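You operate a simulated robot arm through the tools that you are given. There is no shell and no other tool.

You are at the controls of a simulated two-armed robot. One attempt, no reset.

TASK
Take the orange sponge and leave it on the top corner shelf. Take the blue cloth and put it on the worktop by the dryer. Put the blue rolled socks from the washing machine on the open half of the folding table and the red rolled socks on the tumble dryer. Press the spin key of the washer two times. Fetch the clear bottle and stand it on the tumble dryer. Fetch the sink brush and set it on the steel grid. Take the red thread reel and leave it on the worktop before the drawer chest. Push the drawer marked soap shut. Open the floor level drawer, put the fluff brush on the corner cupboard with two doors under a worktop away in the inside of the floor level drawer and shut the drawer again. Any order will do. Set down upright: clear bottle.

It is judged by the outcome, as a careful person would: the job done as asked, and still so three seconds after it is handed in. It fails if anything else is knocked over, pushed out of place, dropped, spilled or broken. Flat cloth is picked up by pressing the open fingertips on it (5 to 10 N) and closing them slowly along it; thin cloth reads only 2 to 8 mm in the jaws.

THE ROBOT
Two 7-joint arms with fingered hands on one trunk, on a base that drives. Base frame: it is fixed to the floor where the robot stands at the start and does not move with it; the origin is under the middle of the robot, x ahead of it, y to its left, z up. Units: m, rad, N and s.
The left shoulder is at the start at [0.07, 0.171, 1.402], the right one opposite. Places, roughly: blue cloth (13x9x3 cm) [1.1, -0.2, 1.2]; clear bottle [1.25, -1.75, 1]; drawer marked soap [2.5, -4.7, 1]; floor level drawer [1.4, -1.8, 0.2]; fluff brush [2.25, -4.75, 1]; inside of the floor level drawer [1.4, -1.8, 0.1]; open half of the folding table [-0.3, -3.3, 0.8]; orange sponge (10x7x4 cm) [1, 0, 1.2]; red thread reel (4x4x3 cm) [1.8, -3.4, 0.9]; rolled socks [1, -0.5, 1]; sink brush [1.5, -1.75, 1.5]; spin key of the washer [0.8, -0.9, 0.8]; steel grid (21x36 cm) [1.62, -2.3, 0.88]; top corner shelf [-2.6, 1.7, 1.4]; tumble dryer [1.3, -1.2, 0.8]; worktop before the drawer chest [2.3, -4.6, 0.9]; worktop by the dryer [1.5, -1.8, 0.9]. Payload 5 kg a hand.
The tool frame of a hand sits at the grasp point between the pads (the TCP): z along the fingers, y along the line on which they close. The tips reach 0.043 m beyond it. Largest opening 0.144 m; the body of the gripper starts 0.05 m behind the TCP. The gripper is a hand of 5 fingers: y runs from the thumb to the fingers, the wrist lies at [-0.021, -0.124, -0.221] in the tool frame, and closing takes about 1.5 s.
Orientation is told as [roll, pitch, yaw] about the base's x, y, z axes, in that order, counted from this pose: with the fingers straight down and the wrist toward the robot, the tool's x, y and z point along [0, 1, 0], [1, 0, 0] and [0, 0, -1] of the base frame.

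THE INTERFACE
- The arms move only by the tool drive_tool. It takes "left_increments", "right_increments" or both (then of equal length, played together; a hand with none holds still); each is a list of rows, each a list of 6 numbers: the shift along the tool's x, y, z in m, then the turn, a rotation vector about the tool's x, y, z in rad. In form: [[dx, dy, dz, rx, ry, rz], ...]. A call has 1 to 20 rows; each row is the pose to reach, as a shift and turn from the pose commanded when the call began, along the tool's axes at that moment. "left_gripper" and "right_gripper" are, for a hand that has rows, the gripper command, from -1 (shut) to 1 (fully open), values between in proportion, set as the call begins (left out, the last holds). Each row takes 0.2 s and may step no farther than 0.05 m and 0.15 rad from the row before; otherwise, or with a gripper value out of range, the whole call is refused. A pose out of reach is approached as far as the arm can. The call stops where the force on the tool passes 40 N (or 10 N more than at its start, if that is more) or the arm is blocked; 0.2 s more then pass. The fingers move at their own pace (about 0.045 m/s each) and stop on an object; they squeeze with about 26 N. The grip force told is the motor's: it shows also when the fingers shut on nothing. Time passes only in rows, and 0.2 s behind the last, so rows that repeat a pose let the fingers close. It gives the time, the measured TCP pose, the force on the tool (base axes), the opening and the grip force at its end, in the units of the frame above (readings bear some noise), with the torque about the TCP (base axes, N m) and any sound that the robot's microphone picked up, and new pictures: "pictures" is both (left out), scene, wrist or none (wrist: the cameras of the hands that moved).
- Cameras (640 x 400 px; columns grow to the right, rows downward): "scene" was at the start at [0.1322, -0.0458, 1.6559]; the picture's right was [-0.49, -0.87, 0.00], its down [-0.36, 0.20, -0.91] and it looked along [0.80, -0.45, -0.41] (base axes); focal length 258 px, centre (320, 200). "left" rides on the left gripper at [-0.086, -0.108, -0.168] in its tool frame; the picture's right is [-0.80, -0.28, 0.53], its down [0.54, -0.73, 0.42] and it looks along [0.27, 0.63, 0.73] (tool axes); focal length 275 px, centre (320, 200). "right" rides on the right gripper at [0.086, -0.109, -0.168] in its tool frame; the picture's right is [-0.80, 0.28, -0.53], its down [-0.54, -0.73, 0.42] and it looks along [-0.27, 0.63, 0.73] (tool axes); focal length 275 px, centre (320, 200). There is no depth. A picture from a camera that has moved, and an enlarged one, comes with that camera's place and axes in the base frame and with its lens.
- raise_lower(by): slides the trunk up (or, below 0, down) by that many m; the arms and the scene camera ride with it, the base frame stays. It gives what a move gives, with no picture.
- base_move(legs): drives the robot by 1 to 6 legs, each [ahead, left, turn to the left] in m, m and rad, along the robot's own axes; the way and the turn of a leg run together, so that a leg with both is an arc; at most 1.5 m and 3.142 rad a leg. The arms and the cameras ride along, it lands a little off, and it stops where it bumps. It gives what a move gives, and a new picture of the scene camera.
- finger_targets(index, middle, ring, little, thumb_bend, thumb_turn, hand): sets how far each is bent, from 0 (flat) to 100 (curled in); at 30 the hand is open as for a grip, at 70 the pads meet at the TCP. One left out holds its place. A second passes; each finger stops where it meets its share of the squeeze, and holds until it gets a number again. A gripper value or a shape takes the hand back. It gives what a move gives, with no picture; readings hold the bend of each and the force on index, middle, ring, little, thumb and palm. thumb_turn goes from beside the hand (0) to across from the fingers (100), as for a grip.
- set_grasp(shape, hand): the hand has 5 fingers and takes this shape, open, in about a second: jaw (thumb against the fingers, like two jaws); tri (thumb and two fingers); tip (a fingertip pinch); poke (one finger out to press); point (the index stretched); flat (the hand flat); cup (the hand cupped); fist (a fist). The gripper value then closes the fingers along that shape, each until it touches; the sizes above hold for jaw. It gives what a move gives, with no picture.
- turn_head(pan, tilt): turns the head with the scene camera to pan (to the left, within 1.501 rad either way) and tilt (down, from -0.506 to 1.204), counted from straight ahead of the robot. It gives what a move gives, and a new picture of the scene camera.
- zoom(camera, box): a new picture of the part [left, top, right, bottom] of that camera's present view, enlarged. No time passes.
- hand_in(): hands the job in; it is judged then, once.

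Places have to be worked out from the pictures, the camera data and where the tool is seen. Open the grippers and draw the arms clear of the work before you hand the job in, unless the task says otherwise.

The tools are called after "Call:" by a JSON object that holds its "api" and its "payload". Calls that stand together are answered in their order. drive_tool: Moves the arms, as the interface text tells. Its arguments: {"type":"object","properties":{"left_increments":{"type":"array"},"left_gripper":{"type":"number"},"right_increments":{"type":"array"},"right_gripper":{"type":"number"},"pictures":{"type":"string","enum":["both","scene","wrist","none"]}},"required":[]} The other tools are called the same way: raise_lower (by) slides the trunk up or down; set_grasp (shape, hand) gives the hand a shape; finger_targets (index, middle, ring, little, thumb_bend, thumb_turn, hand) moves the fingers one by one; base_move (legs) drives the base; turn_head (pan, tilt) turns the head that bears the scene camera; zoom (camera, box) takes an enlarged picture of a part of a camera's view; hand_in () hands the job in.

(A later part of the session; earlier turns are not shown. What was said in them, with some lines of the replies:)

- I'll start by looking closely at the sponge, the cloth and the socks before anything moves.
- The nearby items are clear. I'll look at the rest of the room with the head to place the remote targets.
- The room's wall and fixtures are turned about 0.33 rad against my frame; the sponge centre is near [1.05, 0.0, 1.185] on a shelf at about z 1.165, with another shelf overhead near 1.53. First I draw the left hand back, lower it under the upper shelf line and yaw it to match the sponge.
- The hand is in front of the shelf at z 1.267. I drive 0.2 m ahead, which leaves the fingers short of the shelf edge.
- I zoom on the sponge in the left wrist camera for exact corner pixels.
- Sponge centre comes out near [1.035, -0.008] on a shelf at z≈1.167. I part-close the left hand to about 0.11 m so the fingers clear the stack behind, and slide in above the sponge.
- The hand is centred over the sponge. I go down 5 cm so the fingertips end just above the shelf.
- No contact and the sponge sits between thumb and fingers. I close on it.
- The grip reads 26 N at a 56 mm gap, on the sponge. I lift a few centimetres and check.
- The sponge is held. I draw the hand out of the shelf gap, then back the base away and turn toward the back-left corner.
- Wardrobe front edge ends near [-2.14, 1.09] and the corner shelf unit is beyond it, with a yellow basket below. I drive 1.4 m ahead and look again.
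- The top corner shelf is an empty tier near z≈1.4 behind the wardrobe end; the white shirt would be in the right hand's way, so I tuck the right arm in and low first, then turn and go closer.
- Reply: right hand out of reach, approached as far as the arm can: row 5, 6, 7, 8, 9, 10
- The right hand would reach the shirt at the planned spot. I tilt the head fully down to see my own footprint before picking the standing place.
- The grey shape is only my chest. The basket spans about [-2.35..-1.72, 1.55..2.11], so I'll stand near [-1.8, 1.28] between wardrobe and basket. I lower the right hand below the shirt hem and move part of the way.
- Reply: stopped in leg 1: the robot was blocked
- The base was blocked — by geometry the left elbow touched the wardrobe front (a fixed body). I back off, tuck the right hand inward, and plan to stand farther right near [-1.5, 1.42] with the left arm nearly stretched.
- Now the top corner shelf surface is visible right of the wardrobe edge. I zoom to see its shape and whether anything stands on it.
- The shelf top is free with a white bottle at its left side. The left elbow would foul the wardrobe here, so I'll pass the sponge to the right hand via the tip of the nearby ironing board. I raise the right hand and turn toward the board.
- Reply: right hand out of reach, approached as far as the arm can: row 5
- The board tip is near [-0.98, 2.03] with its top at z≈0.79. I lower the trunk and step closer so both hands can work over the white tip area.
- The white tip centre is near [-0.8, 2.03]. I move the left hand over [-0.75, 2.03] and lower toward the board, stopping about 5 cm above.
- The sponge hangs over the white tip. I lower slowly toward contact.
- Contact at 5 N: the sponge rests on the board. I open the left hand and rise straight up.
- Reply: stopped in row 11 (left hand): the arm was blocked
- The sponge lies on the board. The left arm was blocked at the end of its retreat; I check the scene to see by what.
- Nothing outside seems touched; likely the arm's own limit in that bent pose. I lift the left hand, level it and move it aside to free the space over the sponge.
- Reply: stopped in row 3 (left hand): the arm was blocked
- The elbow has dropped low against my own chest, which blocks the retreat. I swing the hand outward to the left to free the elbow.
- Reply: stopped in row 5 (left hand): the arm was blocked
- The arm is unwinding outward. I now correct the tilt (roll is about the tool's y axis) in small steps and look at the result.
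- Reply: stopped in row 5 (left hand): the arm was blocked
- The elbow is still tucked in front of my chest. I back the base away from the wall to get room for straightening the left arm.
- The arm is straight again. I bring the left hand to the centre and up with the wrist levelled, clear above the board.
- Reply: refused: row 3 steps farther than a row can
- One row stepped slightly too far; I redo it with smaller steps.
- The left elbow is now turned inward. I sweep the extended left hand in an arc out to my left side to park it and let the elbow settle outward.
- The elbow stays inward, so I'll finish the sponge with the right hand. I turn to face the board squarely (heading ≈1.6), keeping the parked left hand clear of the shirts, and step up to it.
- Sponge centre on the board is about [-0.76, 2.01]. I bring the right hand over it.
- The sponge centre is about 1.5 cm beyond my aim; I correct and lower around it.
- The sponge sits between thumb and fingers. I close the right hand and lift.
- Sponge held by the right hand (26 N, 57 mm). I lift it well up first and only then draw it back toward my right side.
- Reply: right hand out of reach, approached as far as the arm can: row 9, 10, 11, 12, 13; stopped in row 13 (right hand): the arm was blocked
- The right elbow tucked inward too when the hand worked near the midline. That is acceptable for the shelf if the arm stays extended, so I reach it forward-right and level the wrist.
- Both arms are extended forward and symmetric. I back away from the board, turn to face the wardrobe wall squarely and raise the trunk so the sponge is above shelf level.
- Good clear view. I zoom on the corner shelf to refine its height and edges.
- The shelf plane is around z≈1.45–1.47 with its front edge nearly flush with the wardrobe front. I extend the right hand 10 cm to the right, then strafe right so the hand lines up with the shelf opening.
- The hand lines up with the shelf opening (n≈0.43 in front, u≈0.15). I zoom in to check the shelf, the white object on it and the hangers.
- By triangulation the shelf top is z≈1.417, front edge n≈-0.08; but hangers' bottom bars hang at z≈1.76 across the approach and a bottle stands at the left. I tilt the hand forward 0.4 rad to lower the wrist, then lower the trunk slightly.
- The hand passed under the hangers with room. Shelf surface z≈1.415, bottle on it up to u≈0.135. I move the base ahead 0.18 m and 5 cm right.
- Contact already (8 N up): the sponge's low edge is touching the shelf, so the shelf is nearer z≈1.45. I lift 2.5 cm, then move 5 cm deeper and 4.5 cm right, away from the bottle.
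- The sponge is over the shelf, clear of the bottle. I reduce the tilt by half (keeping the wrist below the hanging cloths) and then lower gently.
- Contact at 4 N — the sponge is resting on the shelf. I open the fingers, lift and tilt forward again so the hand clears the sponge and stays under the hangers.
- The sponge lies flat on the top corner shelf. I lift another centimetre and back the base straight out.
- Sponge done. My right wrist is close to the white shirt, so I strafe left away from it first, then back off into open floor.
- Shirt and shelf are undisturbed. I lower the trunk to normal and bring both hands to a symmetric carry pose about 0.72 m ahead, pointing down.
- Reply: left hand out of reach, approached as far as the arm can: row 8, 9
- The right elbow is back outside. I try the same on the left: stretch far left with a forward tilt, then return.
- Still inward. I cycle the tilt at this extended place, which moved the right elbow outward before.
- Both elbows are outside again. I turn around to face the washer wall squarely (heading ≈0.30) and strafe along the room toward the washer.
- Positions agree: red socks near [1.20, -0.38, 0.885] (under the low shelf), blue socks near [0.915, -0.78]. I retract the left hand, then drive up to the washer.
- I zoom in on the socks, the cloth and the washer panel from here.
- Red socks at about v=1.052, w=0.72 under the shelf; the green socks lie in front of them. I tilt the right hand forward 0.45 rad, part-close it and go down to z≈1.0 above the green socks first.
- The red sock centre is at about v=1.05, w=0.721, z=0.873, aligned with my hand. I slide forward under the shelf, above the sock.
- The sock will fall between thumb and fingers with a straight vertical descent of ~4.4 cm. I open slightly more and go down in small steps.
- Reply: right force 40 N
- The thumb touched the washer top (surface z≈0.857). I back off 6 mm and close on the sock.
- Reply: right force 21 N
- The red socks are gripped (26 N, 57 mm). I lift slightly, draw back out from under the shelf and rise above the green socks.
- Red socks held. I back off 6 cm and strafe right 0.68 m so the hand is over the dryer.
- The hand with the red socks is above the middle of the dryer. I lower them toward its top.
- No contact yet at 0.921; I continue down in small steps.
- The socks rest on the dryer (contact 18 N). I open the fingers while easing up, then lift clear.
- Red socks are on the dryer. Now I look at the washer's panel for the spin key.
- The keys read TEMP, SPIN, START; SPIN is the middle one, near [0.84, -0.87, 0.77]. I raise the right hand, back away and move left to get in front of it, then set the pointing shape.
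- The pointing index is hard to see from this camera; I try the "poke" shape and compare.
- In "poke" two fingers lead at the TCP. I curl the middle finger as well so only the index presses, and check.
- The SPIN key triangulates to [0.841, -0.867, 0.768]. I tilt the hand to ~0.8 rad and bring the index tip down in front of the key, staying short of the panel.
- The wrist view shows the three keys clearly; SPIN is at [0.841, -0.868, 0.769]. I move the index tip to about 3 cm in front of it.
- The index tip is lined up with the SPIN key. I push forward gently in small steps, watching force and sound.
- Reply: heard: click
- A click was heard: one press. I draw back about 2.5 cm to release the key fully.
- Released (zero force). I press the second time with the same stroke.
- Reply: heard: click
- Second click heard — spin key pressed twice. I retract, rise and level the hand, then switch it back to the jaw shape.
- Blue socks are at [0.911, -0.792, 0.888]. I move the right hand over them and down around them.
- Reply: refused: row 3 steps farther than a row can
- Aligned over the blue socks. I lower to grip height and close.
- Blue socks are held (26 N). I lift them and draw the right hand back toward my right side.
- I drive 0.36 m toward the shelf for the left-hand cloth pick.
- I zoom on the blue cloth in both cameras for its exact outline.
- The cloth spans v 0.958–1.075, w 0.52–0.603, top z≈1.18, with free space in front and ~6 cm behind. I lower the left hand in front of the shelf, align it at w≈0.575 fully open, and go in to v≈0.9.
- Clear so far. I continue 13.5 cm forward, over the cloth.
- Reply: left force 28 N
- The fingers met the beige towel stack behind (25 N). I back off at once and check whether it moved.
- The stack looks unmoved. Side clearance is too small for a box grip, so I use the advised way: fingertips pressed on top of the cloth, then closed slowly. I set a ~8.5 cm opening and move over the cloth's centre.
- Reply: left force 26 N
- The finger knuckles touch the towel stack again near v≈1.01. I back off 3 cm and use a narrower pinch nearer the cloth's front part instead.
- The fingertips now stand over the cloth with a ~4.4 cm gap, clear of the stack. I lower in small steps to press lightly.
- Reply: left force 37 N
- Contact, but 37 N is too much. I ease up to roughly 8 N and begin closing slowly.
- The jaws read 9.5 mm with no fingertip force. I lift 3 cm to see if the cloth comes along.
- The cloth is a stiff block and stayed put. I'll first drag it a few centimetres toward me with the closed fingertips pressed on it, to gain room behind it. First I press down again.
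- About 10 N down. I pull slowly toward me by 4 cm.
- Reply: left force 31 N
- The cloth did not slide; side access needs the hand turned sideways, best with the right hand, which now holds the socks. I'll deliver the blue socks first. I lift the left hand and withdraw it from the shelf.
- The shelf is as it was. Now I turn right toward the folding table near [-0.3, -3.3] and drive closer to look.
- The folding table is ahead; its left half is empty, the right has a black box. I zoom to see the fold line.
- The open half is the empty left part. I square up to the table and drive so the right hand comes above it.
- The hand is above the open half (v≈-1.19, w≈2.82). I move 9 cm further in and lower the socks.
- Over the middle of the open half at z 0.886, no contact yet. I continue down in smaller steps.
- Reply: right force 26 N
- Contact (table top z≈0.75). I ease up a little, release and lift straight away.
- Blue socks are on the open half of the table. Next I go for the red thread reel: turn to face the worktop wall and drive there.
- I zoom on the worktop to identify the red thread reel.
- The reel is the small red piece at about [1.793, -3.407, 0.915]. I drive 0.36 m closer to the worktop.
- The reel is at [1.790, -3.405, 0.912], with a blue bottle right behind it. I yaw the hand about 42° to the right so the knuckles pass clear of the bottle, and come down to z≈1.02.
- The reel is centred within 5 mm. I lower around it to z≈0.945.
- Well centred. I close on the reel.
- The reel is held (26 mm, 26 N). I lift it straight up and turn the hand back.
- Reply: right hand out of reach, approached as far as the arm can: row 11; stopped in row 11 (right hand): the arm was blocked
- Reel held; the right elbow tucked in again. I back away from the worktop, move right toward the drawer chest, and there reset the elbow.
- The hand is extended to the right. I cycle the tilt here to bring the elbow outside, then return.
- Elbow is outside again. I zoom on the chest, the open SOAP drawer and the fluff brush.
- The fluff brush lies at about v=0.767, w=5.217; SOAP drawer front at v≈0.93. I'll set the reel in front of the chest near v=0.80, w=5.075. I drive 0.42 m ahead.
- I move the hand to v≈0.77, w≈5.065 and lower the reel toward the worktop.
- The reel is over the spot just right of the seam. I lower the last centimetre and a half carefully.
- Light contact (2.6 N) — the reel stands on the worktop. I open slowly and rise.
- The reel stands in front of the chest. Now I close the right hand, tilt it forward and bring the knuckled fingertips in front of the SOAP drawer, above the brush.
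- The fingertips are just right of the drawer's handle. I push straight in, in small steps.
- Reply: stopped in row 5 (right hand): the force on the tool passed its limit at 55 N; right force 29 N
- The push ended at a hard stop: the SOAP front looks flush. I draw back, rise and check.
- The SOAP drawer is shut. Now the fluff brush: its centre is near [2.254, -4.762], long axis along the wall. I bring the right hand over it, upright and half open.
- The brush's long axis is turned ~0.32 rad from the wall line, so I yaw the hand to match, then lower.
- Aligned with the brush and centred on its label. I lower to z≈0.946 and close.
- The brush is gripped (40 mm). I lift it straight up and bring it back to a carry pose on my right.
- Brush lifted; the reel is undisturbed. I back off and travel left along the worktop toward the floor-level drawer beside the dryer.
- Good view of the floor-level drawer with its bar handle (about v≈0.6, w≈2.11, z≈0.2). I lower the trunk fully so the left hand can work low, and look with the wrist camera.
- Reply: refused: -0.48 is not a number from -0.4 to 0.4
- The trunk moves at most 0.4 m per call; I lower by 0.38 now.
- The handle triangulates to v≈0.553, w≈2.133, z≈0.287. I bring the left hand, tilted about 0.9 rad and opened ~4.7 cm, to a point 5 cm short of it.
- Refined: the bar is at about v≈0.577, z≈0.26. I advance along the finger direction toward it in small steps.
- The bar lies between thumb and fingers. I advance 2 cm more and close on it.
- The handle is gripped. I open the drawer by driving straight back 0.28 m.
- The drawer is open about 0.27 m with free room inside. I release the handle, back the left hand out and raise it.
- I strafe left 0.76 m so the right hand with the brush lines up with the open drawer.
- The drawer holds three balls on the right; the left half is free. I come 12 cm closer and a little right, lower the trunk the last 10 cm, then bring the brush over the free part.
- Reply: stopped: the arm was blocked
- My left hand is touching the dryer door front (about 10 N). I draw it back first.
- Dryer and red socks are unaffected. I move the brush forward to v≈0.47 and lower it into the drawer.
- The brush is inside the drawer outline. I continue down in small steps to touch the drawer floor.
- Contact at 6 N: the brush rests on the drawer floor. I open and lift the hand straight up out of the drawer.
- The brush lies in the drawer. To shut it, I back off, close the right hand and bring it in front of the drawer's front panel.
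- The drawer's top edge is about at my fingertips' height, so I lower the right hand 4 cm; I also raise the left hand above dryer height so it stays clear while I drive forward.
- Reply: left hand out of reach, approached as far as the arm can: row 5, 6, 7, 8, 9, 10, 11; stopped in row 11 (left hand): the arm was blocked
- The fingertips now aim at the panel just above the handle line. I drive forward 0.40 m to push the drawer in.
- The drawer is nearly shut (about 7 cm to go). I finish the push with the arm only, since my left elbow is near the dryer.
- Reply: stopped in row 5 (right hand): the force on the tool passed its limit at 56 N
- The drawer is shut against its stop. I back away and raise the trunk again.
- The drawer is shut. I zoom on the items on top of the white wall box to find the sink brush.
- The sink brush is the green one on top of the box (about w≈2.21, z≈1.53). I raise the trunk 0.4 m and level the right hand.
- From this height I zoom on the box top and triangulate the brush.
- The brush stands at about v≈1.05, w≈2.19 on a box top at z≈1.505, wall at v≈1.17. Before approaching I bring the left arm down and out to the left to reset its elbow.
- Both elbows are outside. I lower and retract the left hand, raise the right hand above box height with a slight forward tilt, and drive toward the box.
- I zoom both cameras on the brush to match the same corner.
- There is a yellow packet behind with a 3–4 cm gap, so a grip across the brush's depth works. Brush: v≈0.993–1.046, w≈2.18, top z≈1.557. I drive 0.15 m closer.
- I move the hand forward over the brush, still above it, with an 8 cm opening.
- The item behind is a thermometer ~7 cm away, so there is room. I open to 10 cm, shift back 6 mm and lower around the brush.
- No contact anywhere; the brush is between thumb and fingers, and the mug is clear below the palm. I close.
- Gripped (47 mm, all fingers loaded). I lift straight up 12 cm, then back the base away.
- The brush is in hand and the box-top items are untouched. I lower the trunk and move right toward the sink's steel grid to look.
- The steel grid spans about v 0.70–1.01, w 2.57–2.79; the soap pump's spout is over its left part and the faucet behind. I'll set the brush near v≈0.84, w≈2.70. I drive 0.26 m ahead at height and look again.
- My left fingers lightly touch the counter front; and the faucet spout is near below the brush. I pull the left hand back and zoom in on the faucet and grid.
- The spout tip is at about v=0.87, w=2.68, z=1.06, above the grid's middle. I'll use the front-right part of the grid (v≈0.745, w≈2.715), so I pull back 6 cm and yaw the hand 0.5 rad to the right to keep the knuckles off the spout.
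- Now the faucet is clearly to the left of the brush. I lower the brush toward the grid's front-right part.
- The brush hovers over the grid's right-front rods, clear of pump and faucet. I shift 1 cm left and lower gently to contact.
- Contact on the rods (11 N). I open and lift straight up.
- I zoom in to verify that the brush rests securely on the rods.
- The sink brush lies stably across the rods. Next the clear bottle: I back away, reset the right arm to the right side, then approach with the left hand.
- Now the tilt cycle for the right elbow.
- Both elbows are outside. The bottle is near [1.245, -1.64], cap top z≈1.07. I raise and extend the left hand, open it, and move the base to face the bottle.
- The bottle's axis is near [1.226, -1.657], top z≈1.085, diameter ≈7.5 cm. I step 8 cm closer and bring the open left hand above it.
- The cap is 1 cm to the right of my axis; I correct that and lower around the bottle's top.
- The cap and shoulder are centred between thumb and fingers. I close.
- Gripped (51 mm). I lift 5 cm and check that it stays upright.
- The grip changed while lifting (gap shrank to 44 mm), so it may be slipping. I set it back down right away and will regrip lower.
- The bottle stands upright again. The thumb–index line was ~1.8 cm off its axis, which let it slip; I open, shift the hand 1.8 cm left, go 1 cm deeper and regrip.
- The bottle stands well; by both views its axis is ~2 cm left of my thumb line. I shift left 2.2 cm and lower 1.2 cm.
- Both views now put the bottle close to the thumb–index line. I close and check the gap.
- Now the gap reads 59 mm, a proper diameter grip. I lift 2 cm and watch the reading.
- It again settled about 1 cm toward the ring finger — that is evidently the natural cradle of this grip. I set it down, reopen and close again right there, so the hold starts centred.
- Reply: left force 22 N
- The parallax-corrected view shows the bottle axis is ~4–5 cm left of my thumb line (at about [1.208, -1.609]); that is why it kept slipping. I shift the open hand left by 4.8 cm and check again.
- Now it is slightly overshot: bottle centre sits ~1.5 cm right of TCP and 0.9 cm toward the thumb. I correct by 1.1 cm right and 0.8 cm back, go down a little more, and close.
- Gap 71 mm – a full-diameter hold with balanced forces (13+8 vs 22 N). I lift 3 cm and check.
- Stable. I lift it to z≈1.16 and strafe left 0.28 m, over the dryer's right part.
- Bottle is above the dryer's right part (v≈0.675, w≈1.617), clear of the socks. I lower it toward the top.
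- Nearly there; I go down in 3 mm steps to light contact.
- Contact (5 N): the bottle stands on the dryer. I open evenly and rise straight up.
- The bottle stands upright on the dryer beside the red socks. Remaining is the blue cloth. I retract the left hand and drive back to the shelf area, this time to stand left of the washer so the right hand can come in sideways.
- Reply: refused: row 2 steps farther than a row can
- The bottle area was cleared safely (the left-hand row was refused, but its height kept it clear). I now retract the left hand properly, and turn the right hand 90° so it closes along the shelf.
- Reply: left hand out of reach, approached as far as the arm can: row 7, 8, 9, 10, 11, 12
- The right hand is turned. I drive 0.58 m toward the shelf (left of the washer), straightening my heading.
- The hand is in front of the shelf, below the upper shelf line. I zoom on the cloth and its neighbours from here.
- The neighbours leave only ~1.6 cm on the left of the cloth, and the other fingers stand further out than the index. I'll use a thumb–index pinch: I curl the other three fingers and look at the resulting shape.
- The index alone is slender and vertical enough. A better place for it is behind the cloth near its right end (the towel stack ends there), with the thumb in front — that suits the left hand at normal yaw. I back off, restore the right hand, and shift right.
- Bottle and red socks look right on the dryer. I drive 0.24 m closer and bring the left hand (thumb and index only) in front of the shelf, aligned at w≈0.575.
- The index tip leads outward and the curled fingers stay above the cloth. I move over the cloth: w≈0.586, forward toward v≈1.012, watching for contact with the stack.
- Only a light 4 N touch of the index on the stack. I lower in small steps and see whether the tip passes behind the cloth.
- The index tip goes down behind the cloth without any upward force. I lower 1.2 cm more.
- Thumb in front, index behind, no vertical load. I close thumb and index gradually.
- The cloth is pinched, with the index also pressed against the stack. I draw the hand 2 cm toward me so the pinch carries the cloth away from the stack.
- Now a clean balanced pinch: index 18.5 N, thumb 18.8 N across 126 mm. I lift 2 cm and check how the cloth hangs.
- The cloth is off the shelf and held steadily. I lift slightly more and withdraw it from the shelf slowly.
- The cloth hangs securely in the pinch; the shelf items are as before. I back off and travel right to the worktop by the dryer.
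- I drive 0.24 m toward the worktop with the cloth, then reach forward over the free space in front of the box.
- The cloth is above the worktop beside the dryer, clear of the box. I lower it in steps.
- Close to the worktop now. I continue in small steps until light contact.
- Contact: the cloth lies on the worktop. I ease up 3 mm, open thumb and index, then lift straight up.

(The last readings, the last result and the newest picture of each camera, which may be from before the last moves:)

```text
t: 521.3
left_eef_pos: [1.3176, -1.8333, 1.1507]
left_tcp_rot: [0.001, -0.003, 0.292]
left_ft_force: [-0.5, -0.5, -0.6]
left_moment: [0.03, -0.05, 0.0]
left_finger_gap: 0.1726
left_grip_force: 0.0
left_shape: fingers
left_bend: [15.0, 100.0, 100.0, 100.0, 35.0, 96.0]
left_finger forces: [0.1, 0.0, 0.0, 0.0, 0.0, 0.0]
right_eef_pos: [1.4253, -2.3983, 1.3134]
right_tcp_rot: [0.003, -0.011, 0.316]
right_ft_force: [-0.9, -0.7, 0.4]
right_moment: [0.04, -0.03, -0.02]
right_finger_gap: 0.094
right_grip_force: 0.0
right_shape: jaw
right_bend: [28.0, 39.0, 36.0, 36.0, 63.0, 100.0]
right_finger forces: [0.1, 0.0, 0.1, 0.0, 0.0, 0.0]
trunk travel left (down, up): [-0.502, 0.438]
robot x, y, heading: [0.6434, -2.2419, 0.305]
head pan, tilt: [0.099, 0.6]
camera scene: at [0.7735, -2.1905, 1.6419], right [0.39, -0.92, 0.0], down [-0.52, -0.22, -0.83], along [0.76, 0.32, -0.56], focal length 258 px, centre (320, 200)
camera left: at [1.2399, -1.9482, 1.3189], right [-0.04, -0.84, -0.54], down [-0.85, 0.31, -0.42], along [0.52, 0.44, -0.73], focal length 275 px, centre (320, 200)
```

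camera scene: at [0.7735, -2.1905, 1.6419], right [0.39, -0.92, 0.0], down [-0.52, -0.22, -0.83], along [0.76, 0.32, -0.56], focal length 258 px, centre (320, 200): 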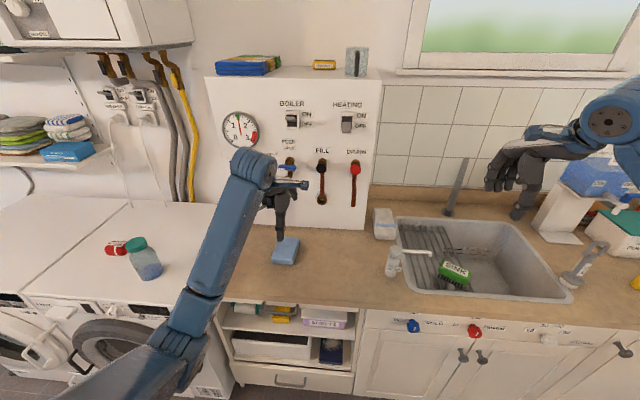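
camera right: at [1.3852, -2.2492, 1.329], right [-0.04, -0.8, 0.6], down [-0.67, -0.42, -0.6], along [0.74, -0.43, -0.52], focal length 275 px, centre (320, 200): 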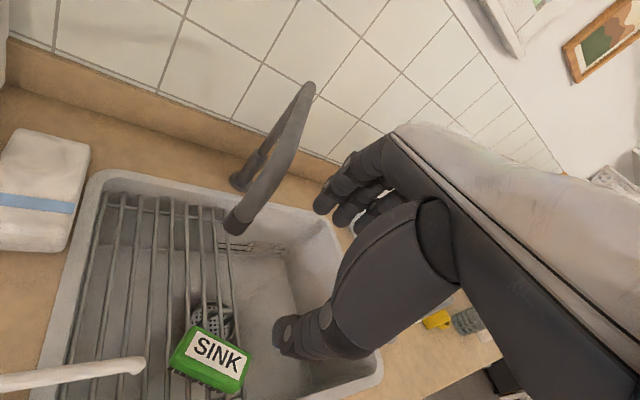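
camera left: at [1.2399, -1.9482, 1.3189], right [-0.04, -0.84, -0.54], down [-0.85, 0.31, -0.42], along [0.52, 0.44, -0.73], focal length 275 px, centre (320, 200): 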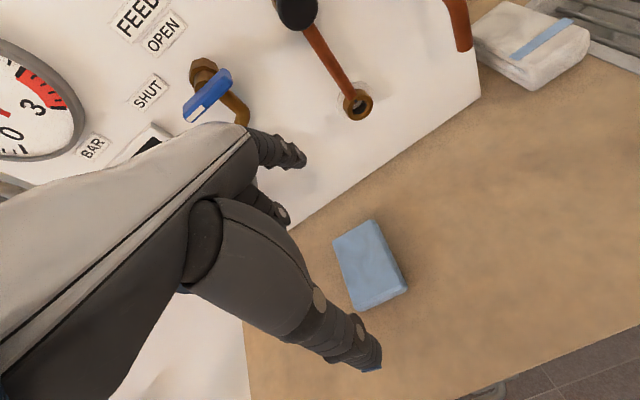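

The blue cloth lies flat on the worktop by the dryer. I open both hands, back away, and take a final look at the results.

Call:
{"api": "base_move", "payload": {"legs": [[-0.45, 0, 0]]}}

Call:
{"api": "drive_tool", "payload": {"left_increments": [[0, 0, 0, 0, 0, 0], [0, 0, 0, 0, 0, 0], [0, 0, 0, 0, 0, 0]], "right_increments": [[0, 0, 0, 0, 0, 0], [0, 0, 0, 0, 0, 0], [0, 0, 0, 0, 0, 0]], "left_gripper": 1, "right_gripper": 1, "pictures": "scene"}}

Call:
{"api": "zoom", "payload": {"camera": "scene", "box": [0, 120, 320, 340]}}

Call:
{"api": "turn_head", "payload": {"pan": 0.6, "tilt": 0.5}}

```text
t: 524.0
left_eef_pos: [0.8883, -1.9728, 1.1485]
left_tcp_rot: [-0.001, 0.001, 0.288]
left_ft_force: [-0.3, 0.8, -0.3]
left_moment: [0.02, 0.02, -0.03]
left_finger_gap: 0.1722
left_grip_force: 0.1
left_shape: fingers
left_bend: [15.0, 100.0, 100.0, 100.0, 35.0, 96.0]
left_finger forces: [0.0, 0.0, 0.0, 0.0, 0.0, 0.0]
right_eef_pos: [0.9925, -2.5355, 1.3132]
right_tcp_rot: [0.003, -0.008, 0.31]
right_ft_force: [-0.3, -0.4, -0.7]
right_moment: [-0.03, -0.01, 0.0]
right_finger_gap: 0.0941
right_grip_force: 0.0
right_shape: jaw
right_bend: [28.0, 39.0, 36.0, 36.0, 63.0, 100.0]
right_finger forces: [0.0, 0.0, 0.0, 0.1, 0.0, 0.0]
trunk travel left (down, up): [-0.502, 0.438]
robot x, y, heading: [0.2092, -2.3752, 0.301]
head pan, tilt: [0.099, 0.6]
camera scene: at [0.3425, -2.3251, 1.6416], right [0.39, -0.92, 0.0], down [-0.52, -0.22, -0.82], along [0.76, 0.32, -0.57], focal length 258 px, centre (320, 200)
```

scene: 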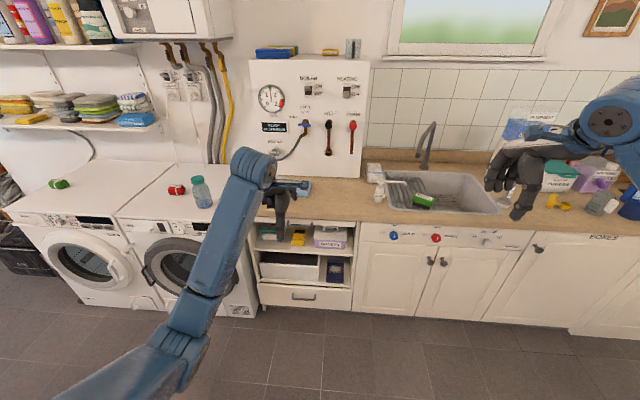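

```text
t: 524.9
left_eef_pos: [0.8876, -1.9723, 1.1502]
left_tcp_rot: [0.002, -0.003, 0.288]
left_ft_force: [0.4, -0.4, 0.7]
left_moment: [0.02, -0.01, 0.0]
left_finger_gap: 0.1438
left_grip_force: 0.0
left_shape: jaw
left_bend: [30.0, 30.0, 30.0, 30.0, 30.0, 98.0]
left_finger forces: [0.0, 0.0, 0.0, 0.0, 0.1, 0.0]
right_eef_pos: [0.9912, -2.5353, 1.3145]
right_tcp_rot: [0.005, -0.009, 0.309]
right_ft_force: [0.1, 0.8, 0.2]
right_moment: [0.0, -0.03, -0.02]
right_finger_gap: 0.1436
right_grip_force: 0.2
right_shape: jaw
right_bend: [30.0, 30.0, 30.0, 30.0, 30.0, 98.0]
right_finger forces: [0.0, 0.0, 0.0, 0.0, 0.0, 0.1]
trunk travel left (down, up): [-0.502, 0.438]
robot x, y, heading: [0.211, -2.3767, 0.295]
head pan, tilt: [0.099, 0.6]
camera scene: at [0.3406, -2.3256, 1.6419], right [0.39, -0.92, 0.0], down [-0.52, -0.22, -0.83], along [0.76, 0.32, -0.56], focal length 258 px, centre (320, 200)
```

scene: 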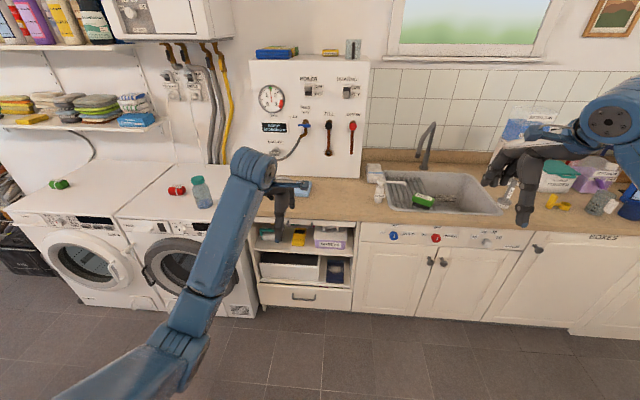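

```text
1.82 times, centred on (160, 230) of scene
camera zoom: at [0.3406, -2.3256, 1.6419], right [0.39, -0.92, 0.0], down [-0.52, -0.22, -0.83], along [0.76, 0.32, -0.56], focal length 470 px, centre (611, 146)
```

zoom: 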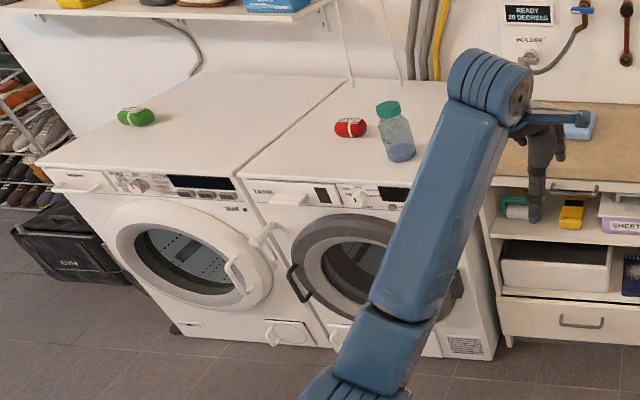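

```text
t: 525.8
left_eef_pos: [0.8884, -1.9726, 1.1496]
left_tcp_rot: [0.001, -0.002, 0.287]
left_ft_force: [0.6, 0.4, 0.8]
left_moment: [-0.02, 0.02, -0.01]
left_finger_gap: 0.1434
left_grip_force: 0.0
left_shape: jaw
left_bend: [30.0, 30.0, 30.0, 30.0, 30.0, 98.0]
left_finger forces: [0.1, 0.0, 0.0, 0.1, 0.0, 0.0]
right_eef_pos: [0.9917, -2.5354, 1.3128]
right_tcp_rot: [0.004, -0.008, 0.31]
right_ft_force: [0.0, 0.1, 0.5]
right_moment: [0.0, 0.02, 0.0]
right_finger_gap: 0.1436
right_grip_force: 0.1
right_shape: jaw
right_bend: [30.0, 30.0, 30.0, 30.0, 30.0, 98.0]
right_finger forces: [0.1, 0.1, 0.1, 0.0, 0.0, 0.0]
trunk travel left (down, up): [-0.502, 0.438]
robot x, y, heading: [0.2076, -2.3714, 0.303]
head pan, tilt: [0.6, 0.499]
camera scene: at [0.3167, -2.2885, 1.6508], right [0.78, -0.62, 0.0], down [-0.3, -0.37, -0.88], along [0.55, 0.69, -0.48], focal length 258 px, centre (320, 200)
```

scene: 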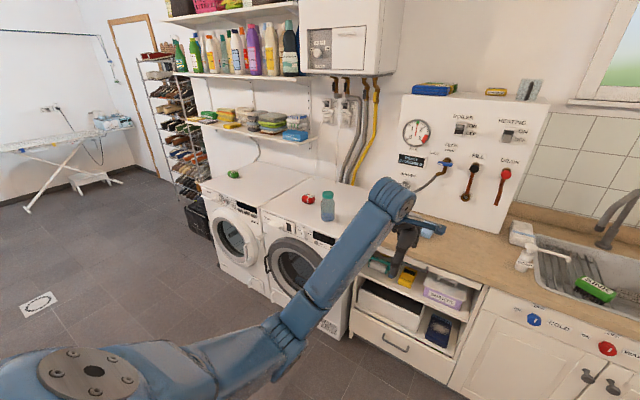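

Everything looks in place. I zoom in to verify the floor drawer is flush and the cloth, bottle and brush are fine.

Call:
{"api": "zoom", "payload": {"camera": "scene", "box": [300, 170, 500, 390]}}

Call:
{"api": "turn_head", "payload": {"pan": 0.25, "tilt": 0.6}}

Call:
{"api": "zoom", "payload": {"camera": "scene", "box": [200, 180, 500, 380]}}

```text
1.82 times, centred on (400, 280) of scene
camera zoom: at [0.3167, -2.2885, 1.6508], right [0.78, -0.62, 0.0], down [-0.3, -0.37, -0.88], along [0.55, 0.69, -0.48], focal length 470 px, centre (174, 54)
```

zoom: 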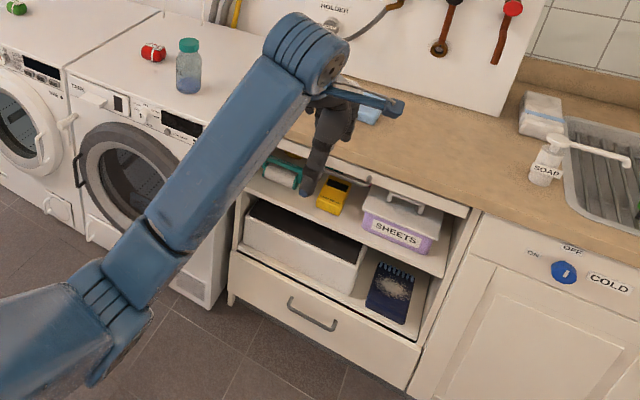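

```text
t: 526.6
left_eef_pos: [0.8884, -1.9727, 1.1495]
left_tcp_rot: [0.001, -0.001, 0.288]
left_ft_force: [-0.8, -0.7, 0.2]
left_moment: [-0.06, 0.03, 0.03]
left_finger_gap: 0.1437
left_grip_force: 0.0
left_shape: jaw
left_bend: [30.0, 30.0, 30.0, 30.0, 30.0, 98.0]
left_finger forces: [0.0, 0.0, 0.1, 0.0, 0.1, 0.0]
right_eef_pos: [0.9918, -2.5362, 1.314]
right_tcp_rot: [0.005, -0.01, 0.31]
right_ft_force: [-0.3, 0.1, 0.2]
right_moment: [-0.01, 0.02, -0.03]
right_finger_gap: 0.1435
right_grip_force: 0.0
right_shape: jaw
right_bend: [30.0, 30.0, 30.0, 30.0, 30.0, 98.0]
right_finger forces: [0.0, 0.0, 0.0, 0.0, 0.0, 0.0]
trunk travel left (down, up): [-0.502, 0.438]
robot x, y, heading: [0.2095, -2.3751, 0.299]
head pan, tilt: [0.25, 0.6]
camera scene: at [0.3352, -2.3135, 1.6418], right [0.52, -0.85, 0.0], down [-0.48, -0.29, -0.83], along [0.7, 0.43, -0.56], focal length 258 px, centre (320, 200)
```

scene: 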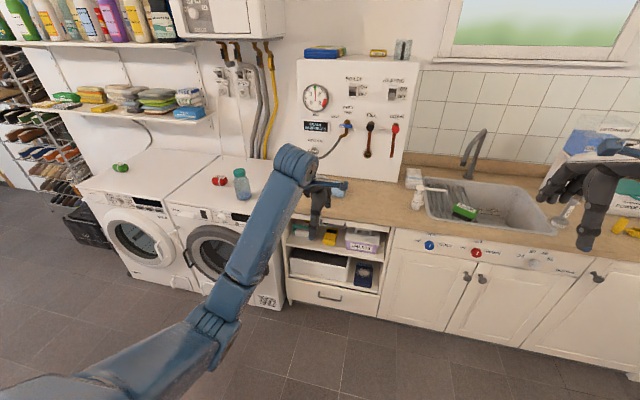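

```text
2.00 times, centred on (350, 280) of scene
camera zoom: at [0.3352, -2.3135, 1.6418], right [0.52, -0.85, 0.0], down [-0.48, -0.29, -0.83], along [0.7, 0.43, -0.56], focal length 516 px, centre (260, 40)
```

zoom: 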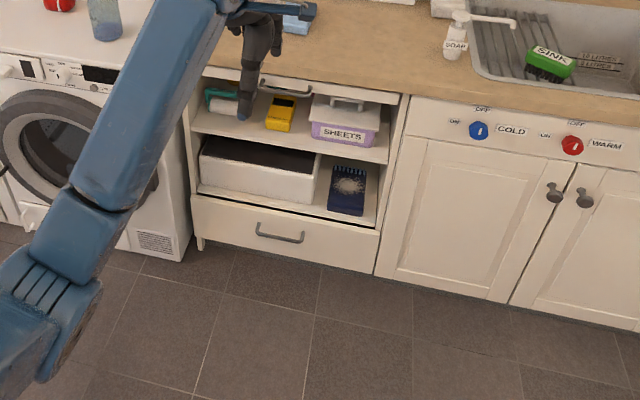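

The drawer is flush. I take one closer look at the sink brush and the blue cloth.

Call:
{"api": "zoom", "payload": {"camera": "scene", "box": [400, 160, 540, 250]}}

Call:
{"api": "zoom", "payload": {"camera": "left", "box": [0, 0, 640, 400]}}

Call:
{"api": "zoom", "payload": {"camera": "scene", "box": [20, 60, 280, 220]}}

```text
4.44 times, centred on (470, 205) of scene
camera zoom: at [0.3352, -2.3135, 1.6418], right [0.52, -0.85, 0.0], down [-0.48, -0.29, -0.83], along [0.7, 0.43, -0.56], focal length 1148 px, centre (-347, 178)
```

zoom: 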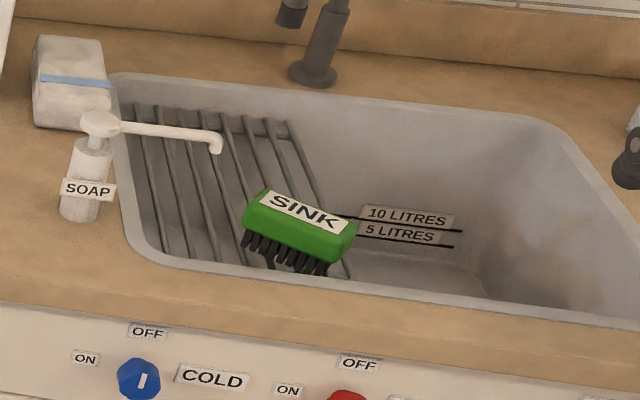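

```text
1.00 times, centred on (320, 200) of left (not enlarged: the box is as wide or as high as the picture)
camera zoom: at [0.8091, -2.0859, 1.3182], right [-0.05, -0.84, -0.53], down [-0.85, 0.31, -0.42], along [0.53, 0.43, -0.73], focal length 275 px, centre (320, 200)
```

zoom: 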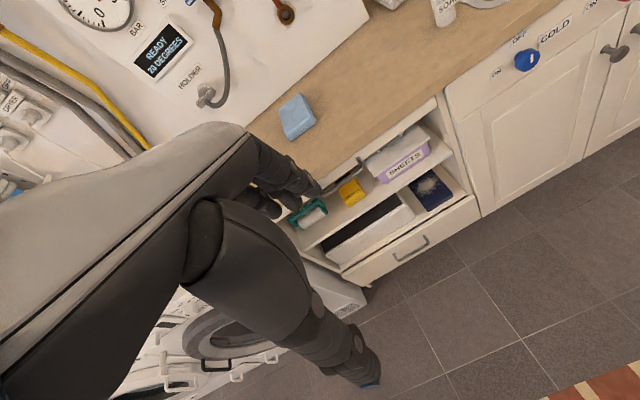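

```text
2.46 times, centred on (150, 140) of scene
camera zoom: at [0.3352, -2.3135, 1.6418], right [0.52, -0.85, 0.0], down [-0.48, -0.29, -0.83], along [0.7, 0.43, -0.56], focal length 636 px, centre (738, 348)
```

zoom: 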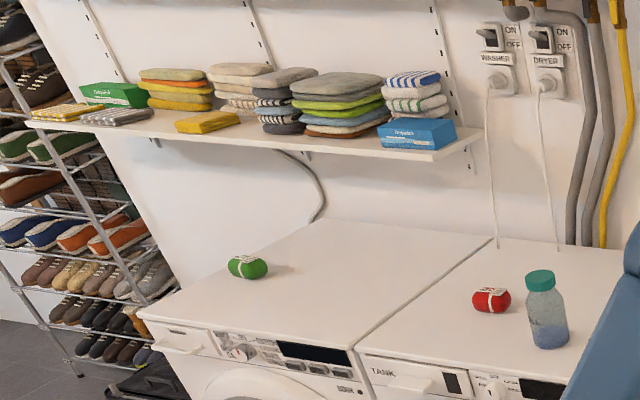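

All items are where they were asked for: sponge on the corner shelf, cloth by the dryer, socks, bottle, brush and reel placed, both drawers shut, spin pressed twice. The hands are open and clear, so I hand the job in.

Call:
{"api": "hand_in", "payload": {}}

```text
The job is handed in.
```

I handed the job in with every step done. I saw each result in the pictures at the time. At the end I re-checked only the dryer, the sink and the floor-drawer area.

- **Orange sponge:** it is on the top corner shelf. I set it down on the ironing board for a moment on the way, to change hands.
- **Blue cloth:** it lies flat on the worktop by the dryer.
- **Socks:** the blue pair is on the open half of the folding table, and the red pair is on the tumble dryer.
- **Spin key:** I pressed it twice, and the robot heard a click each time.
- **Clear bottle:** it stands upright on the tumble dryer. My first few grips on it slipped and shifted it about 5 cm along the worktop, but it stayed standing.
- **Sink brush:** it lies across the rods of the steel grid, with its right end slightly past the last rod.
- **Red thread reel:** it stands on the worktop in front of the drawer chest.
- **Soap drawer:** it is pushed shut and sits flush.
- **Fluff brush:** it is inside the floor level drawer, and the drawer is shut.

The robot touched some other things along the way. Its arm bumped the wardrobe front once, and its hands lightly touched the dryer door and the counter front. Its fingers pressed the towel stack behind the cloth with about 25 N twice. I saw no sign that any of these moved.
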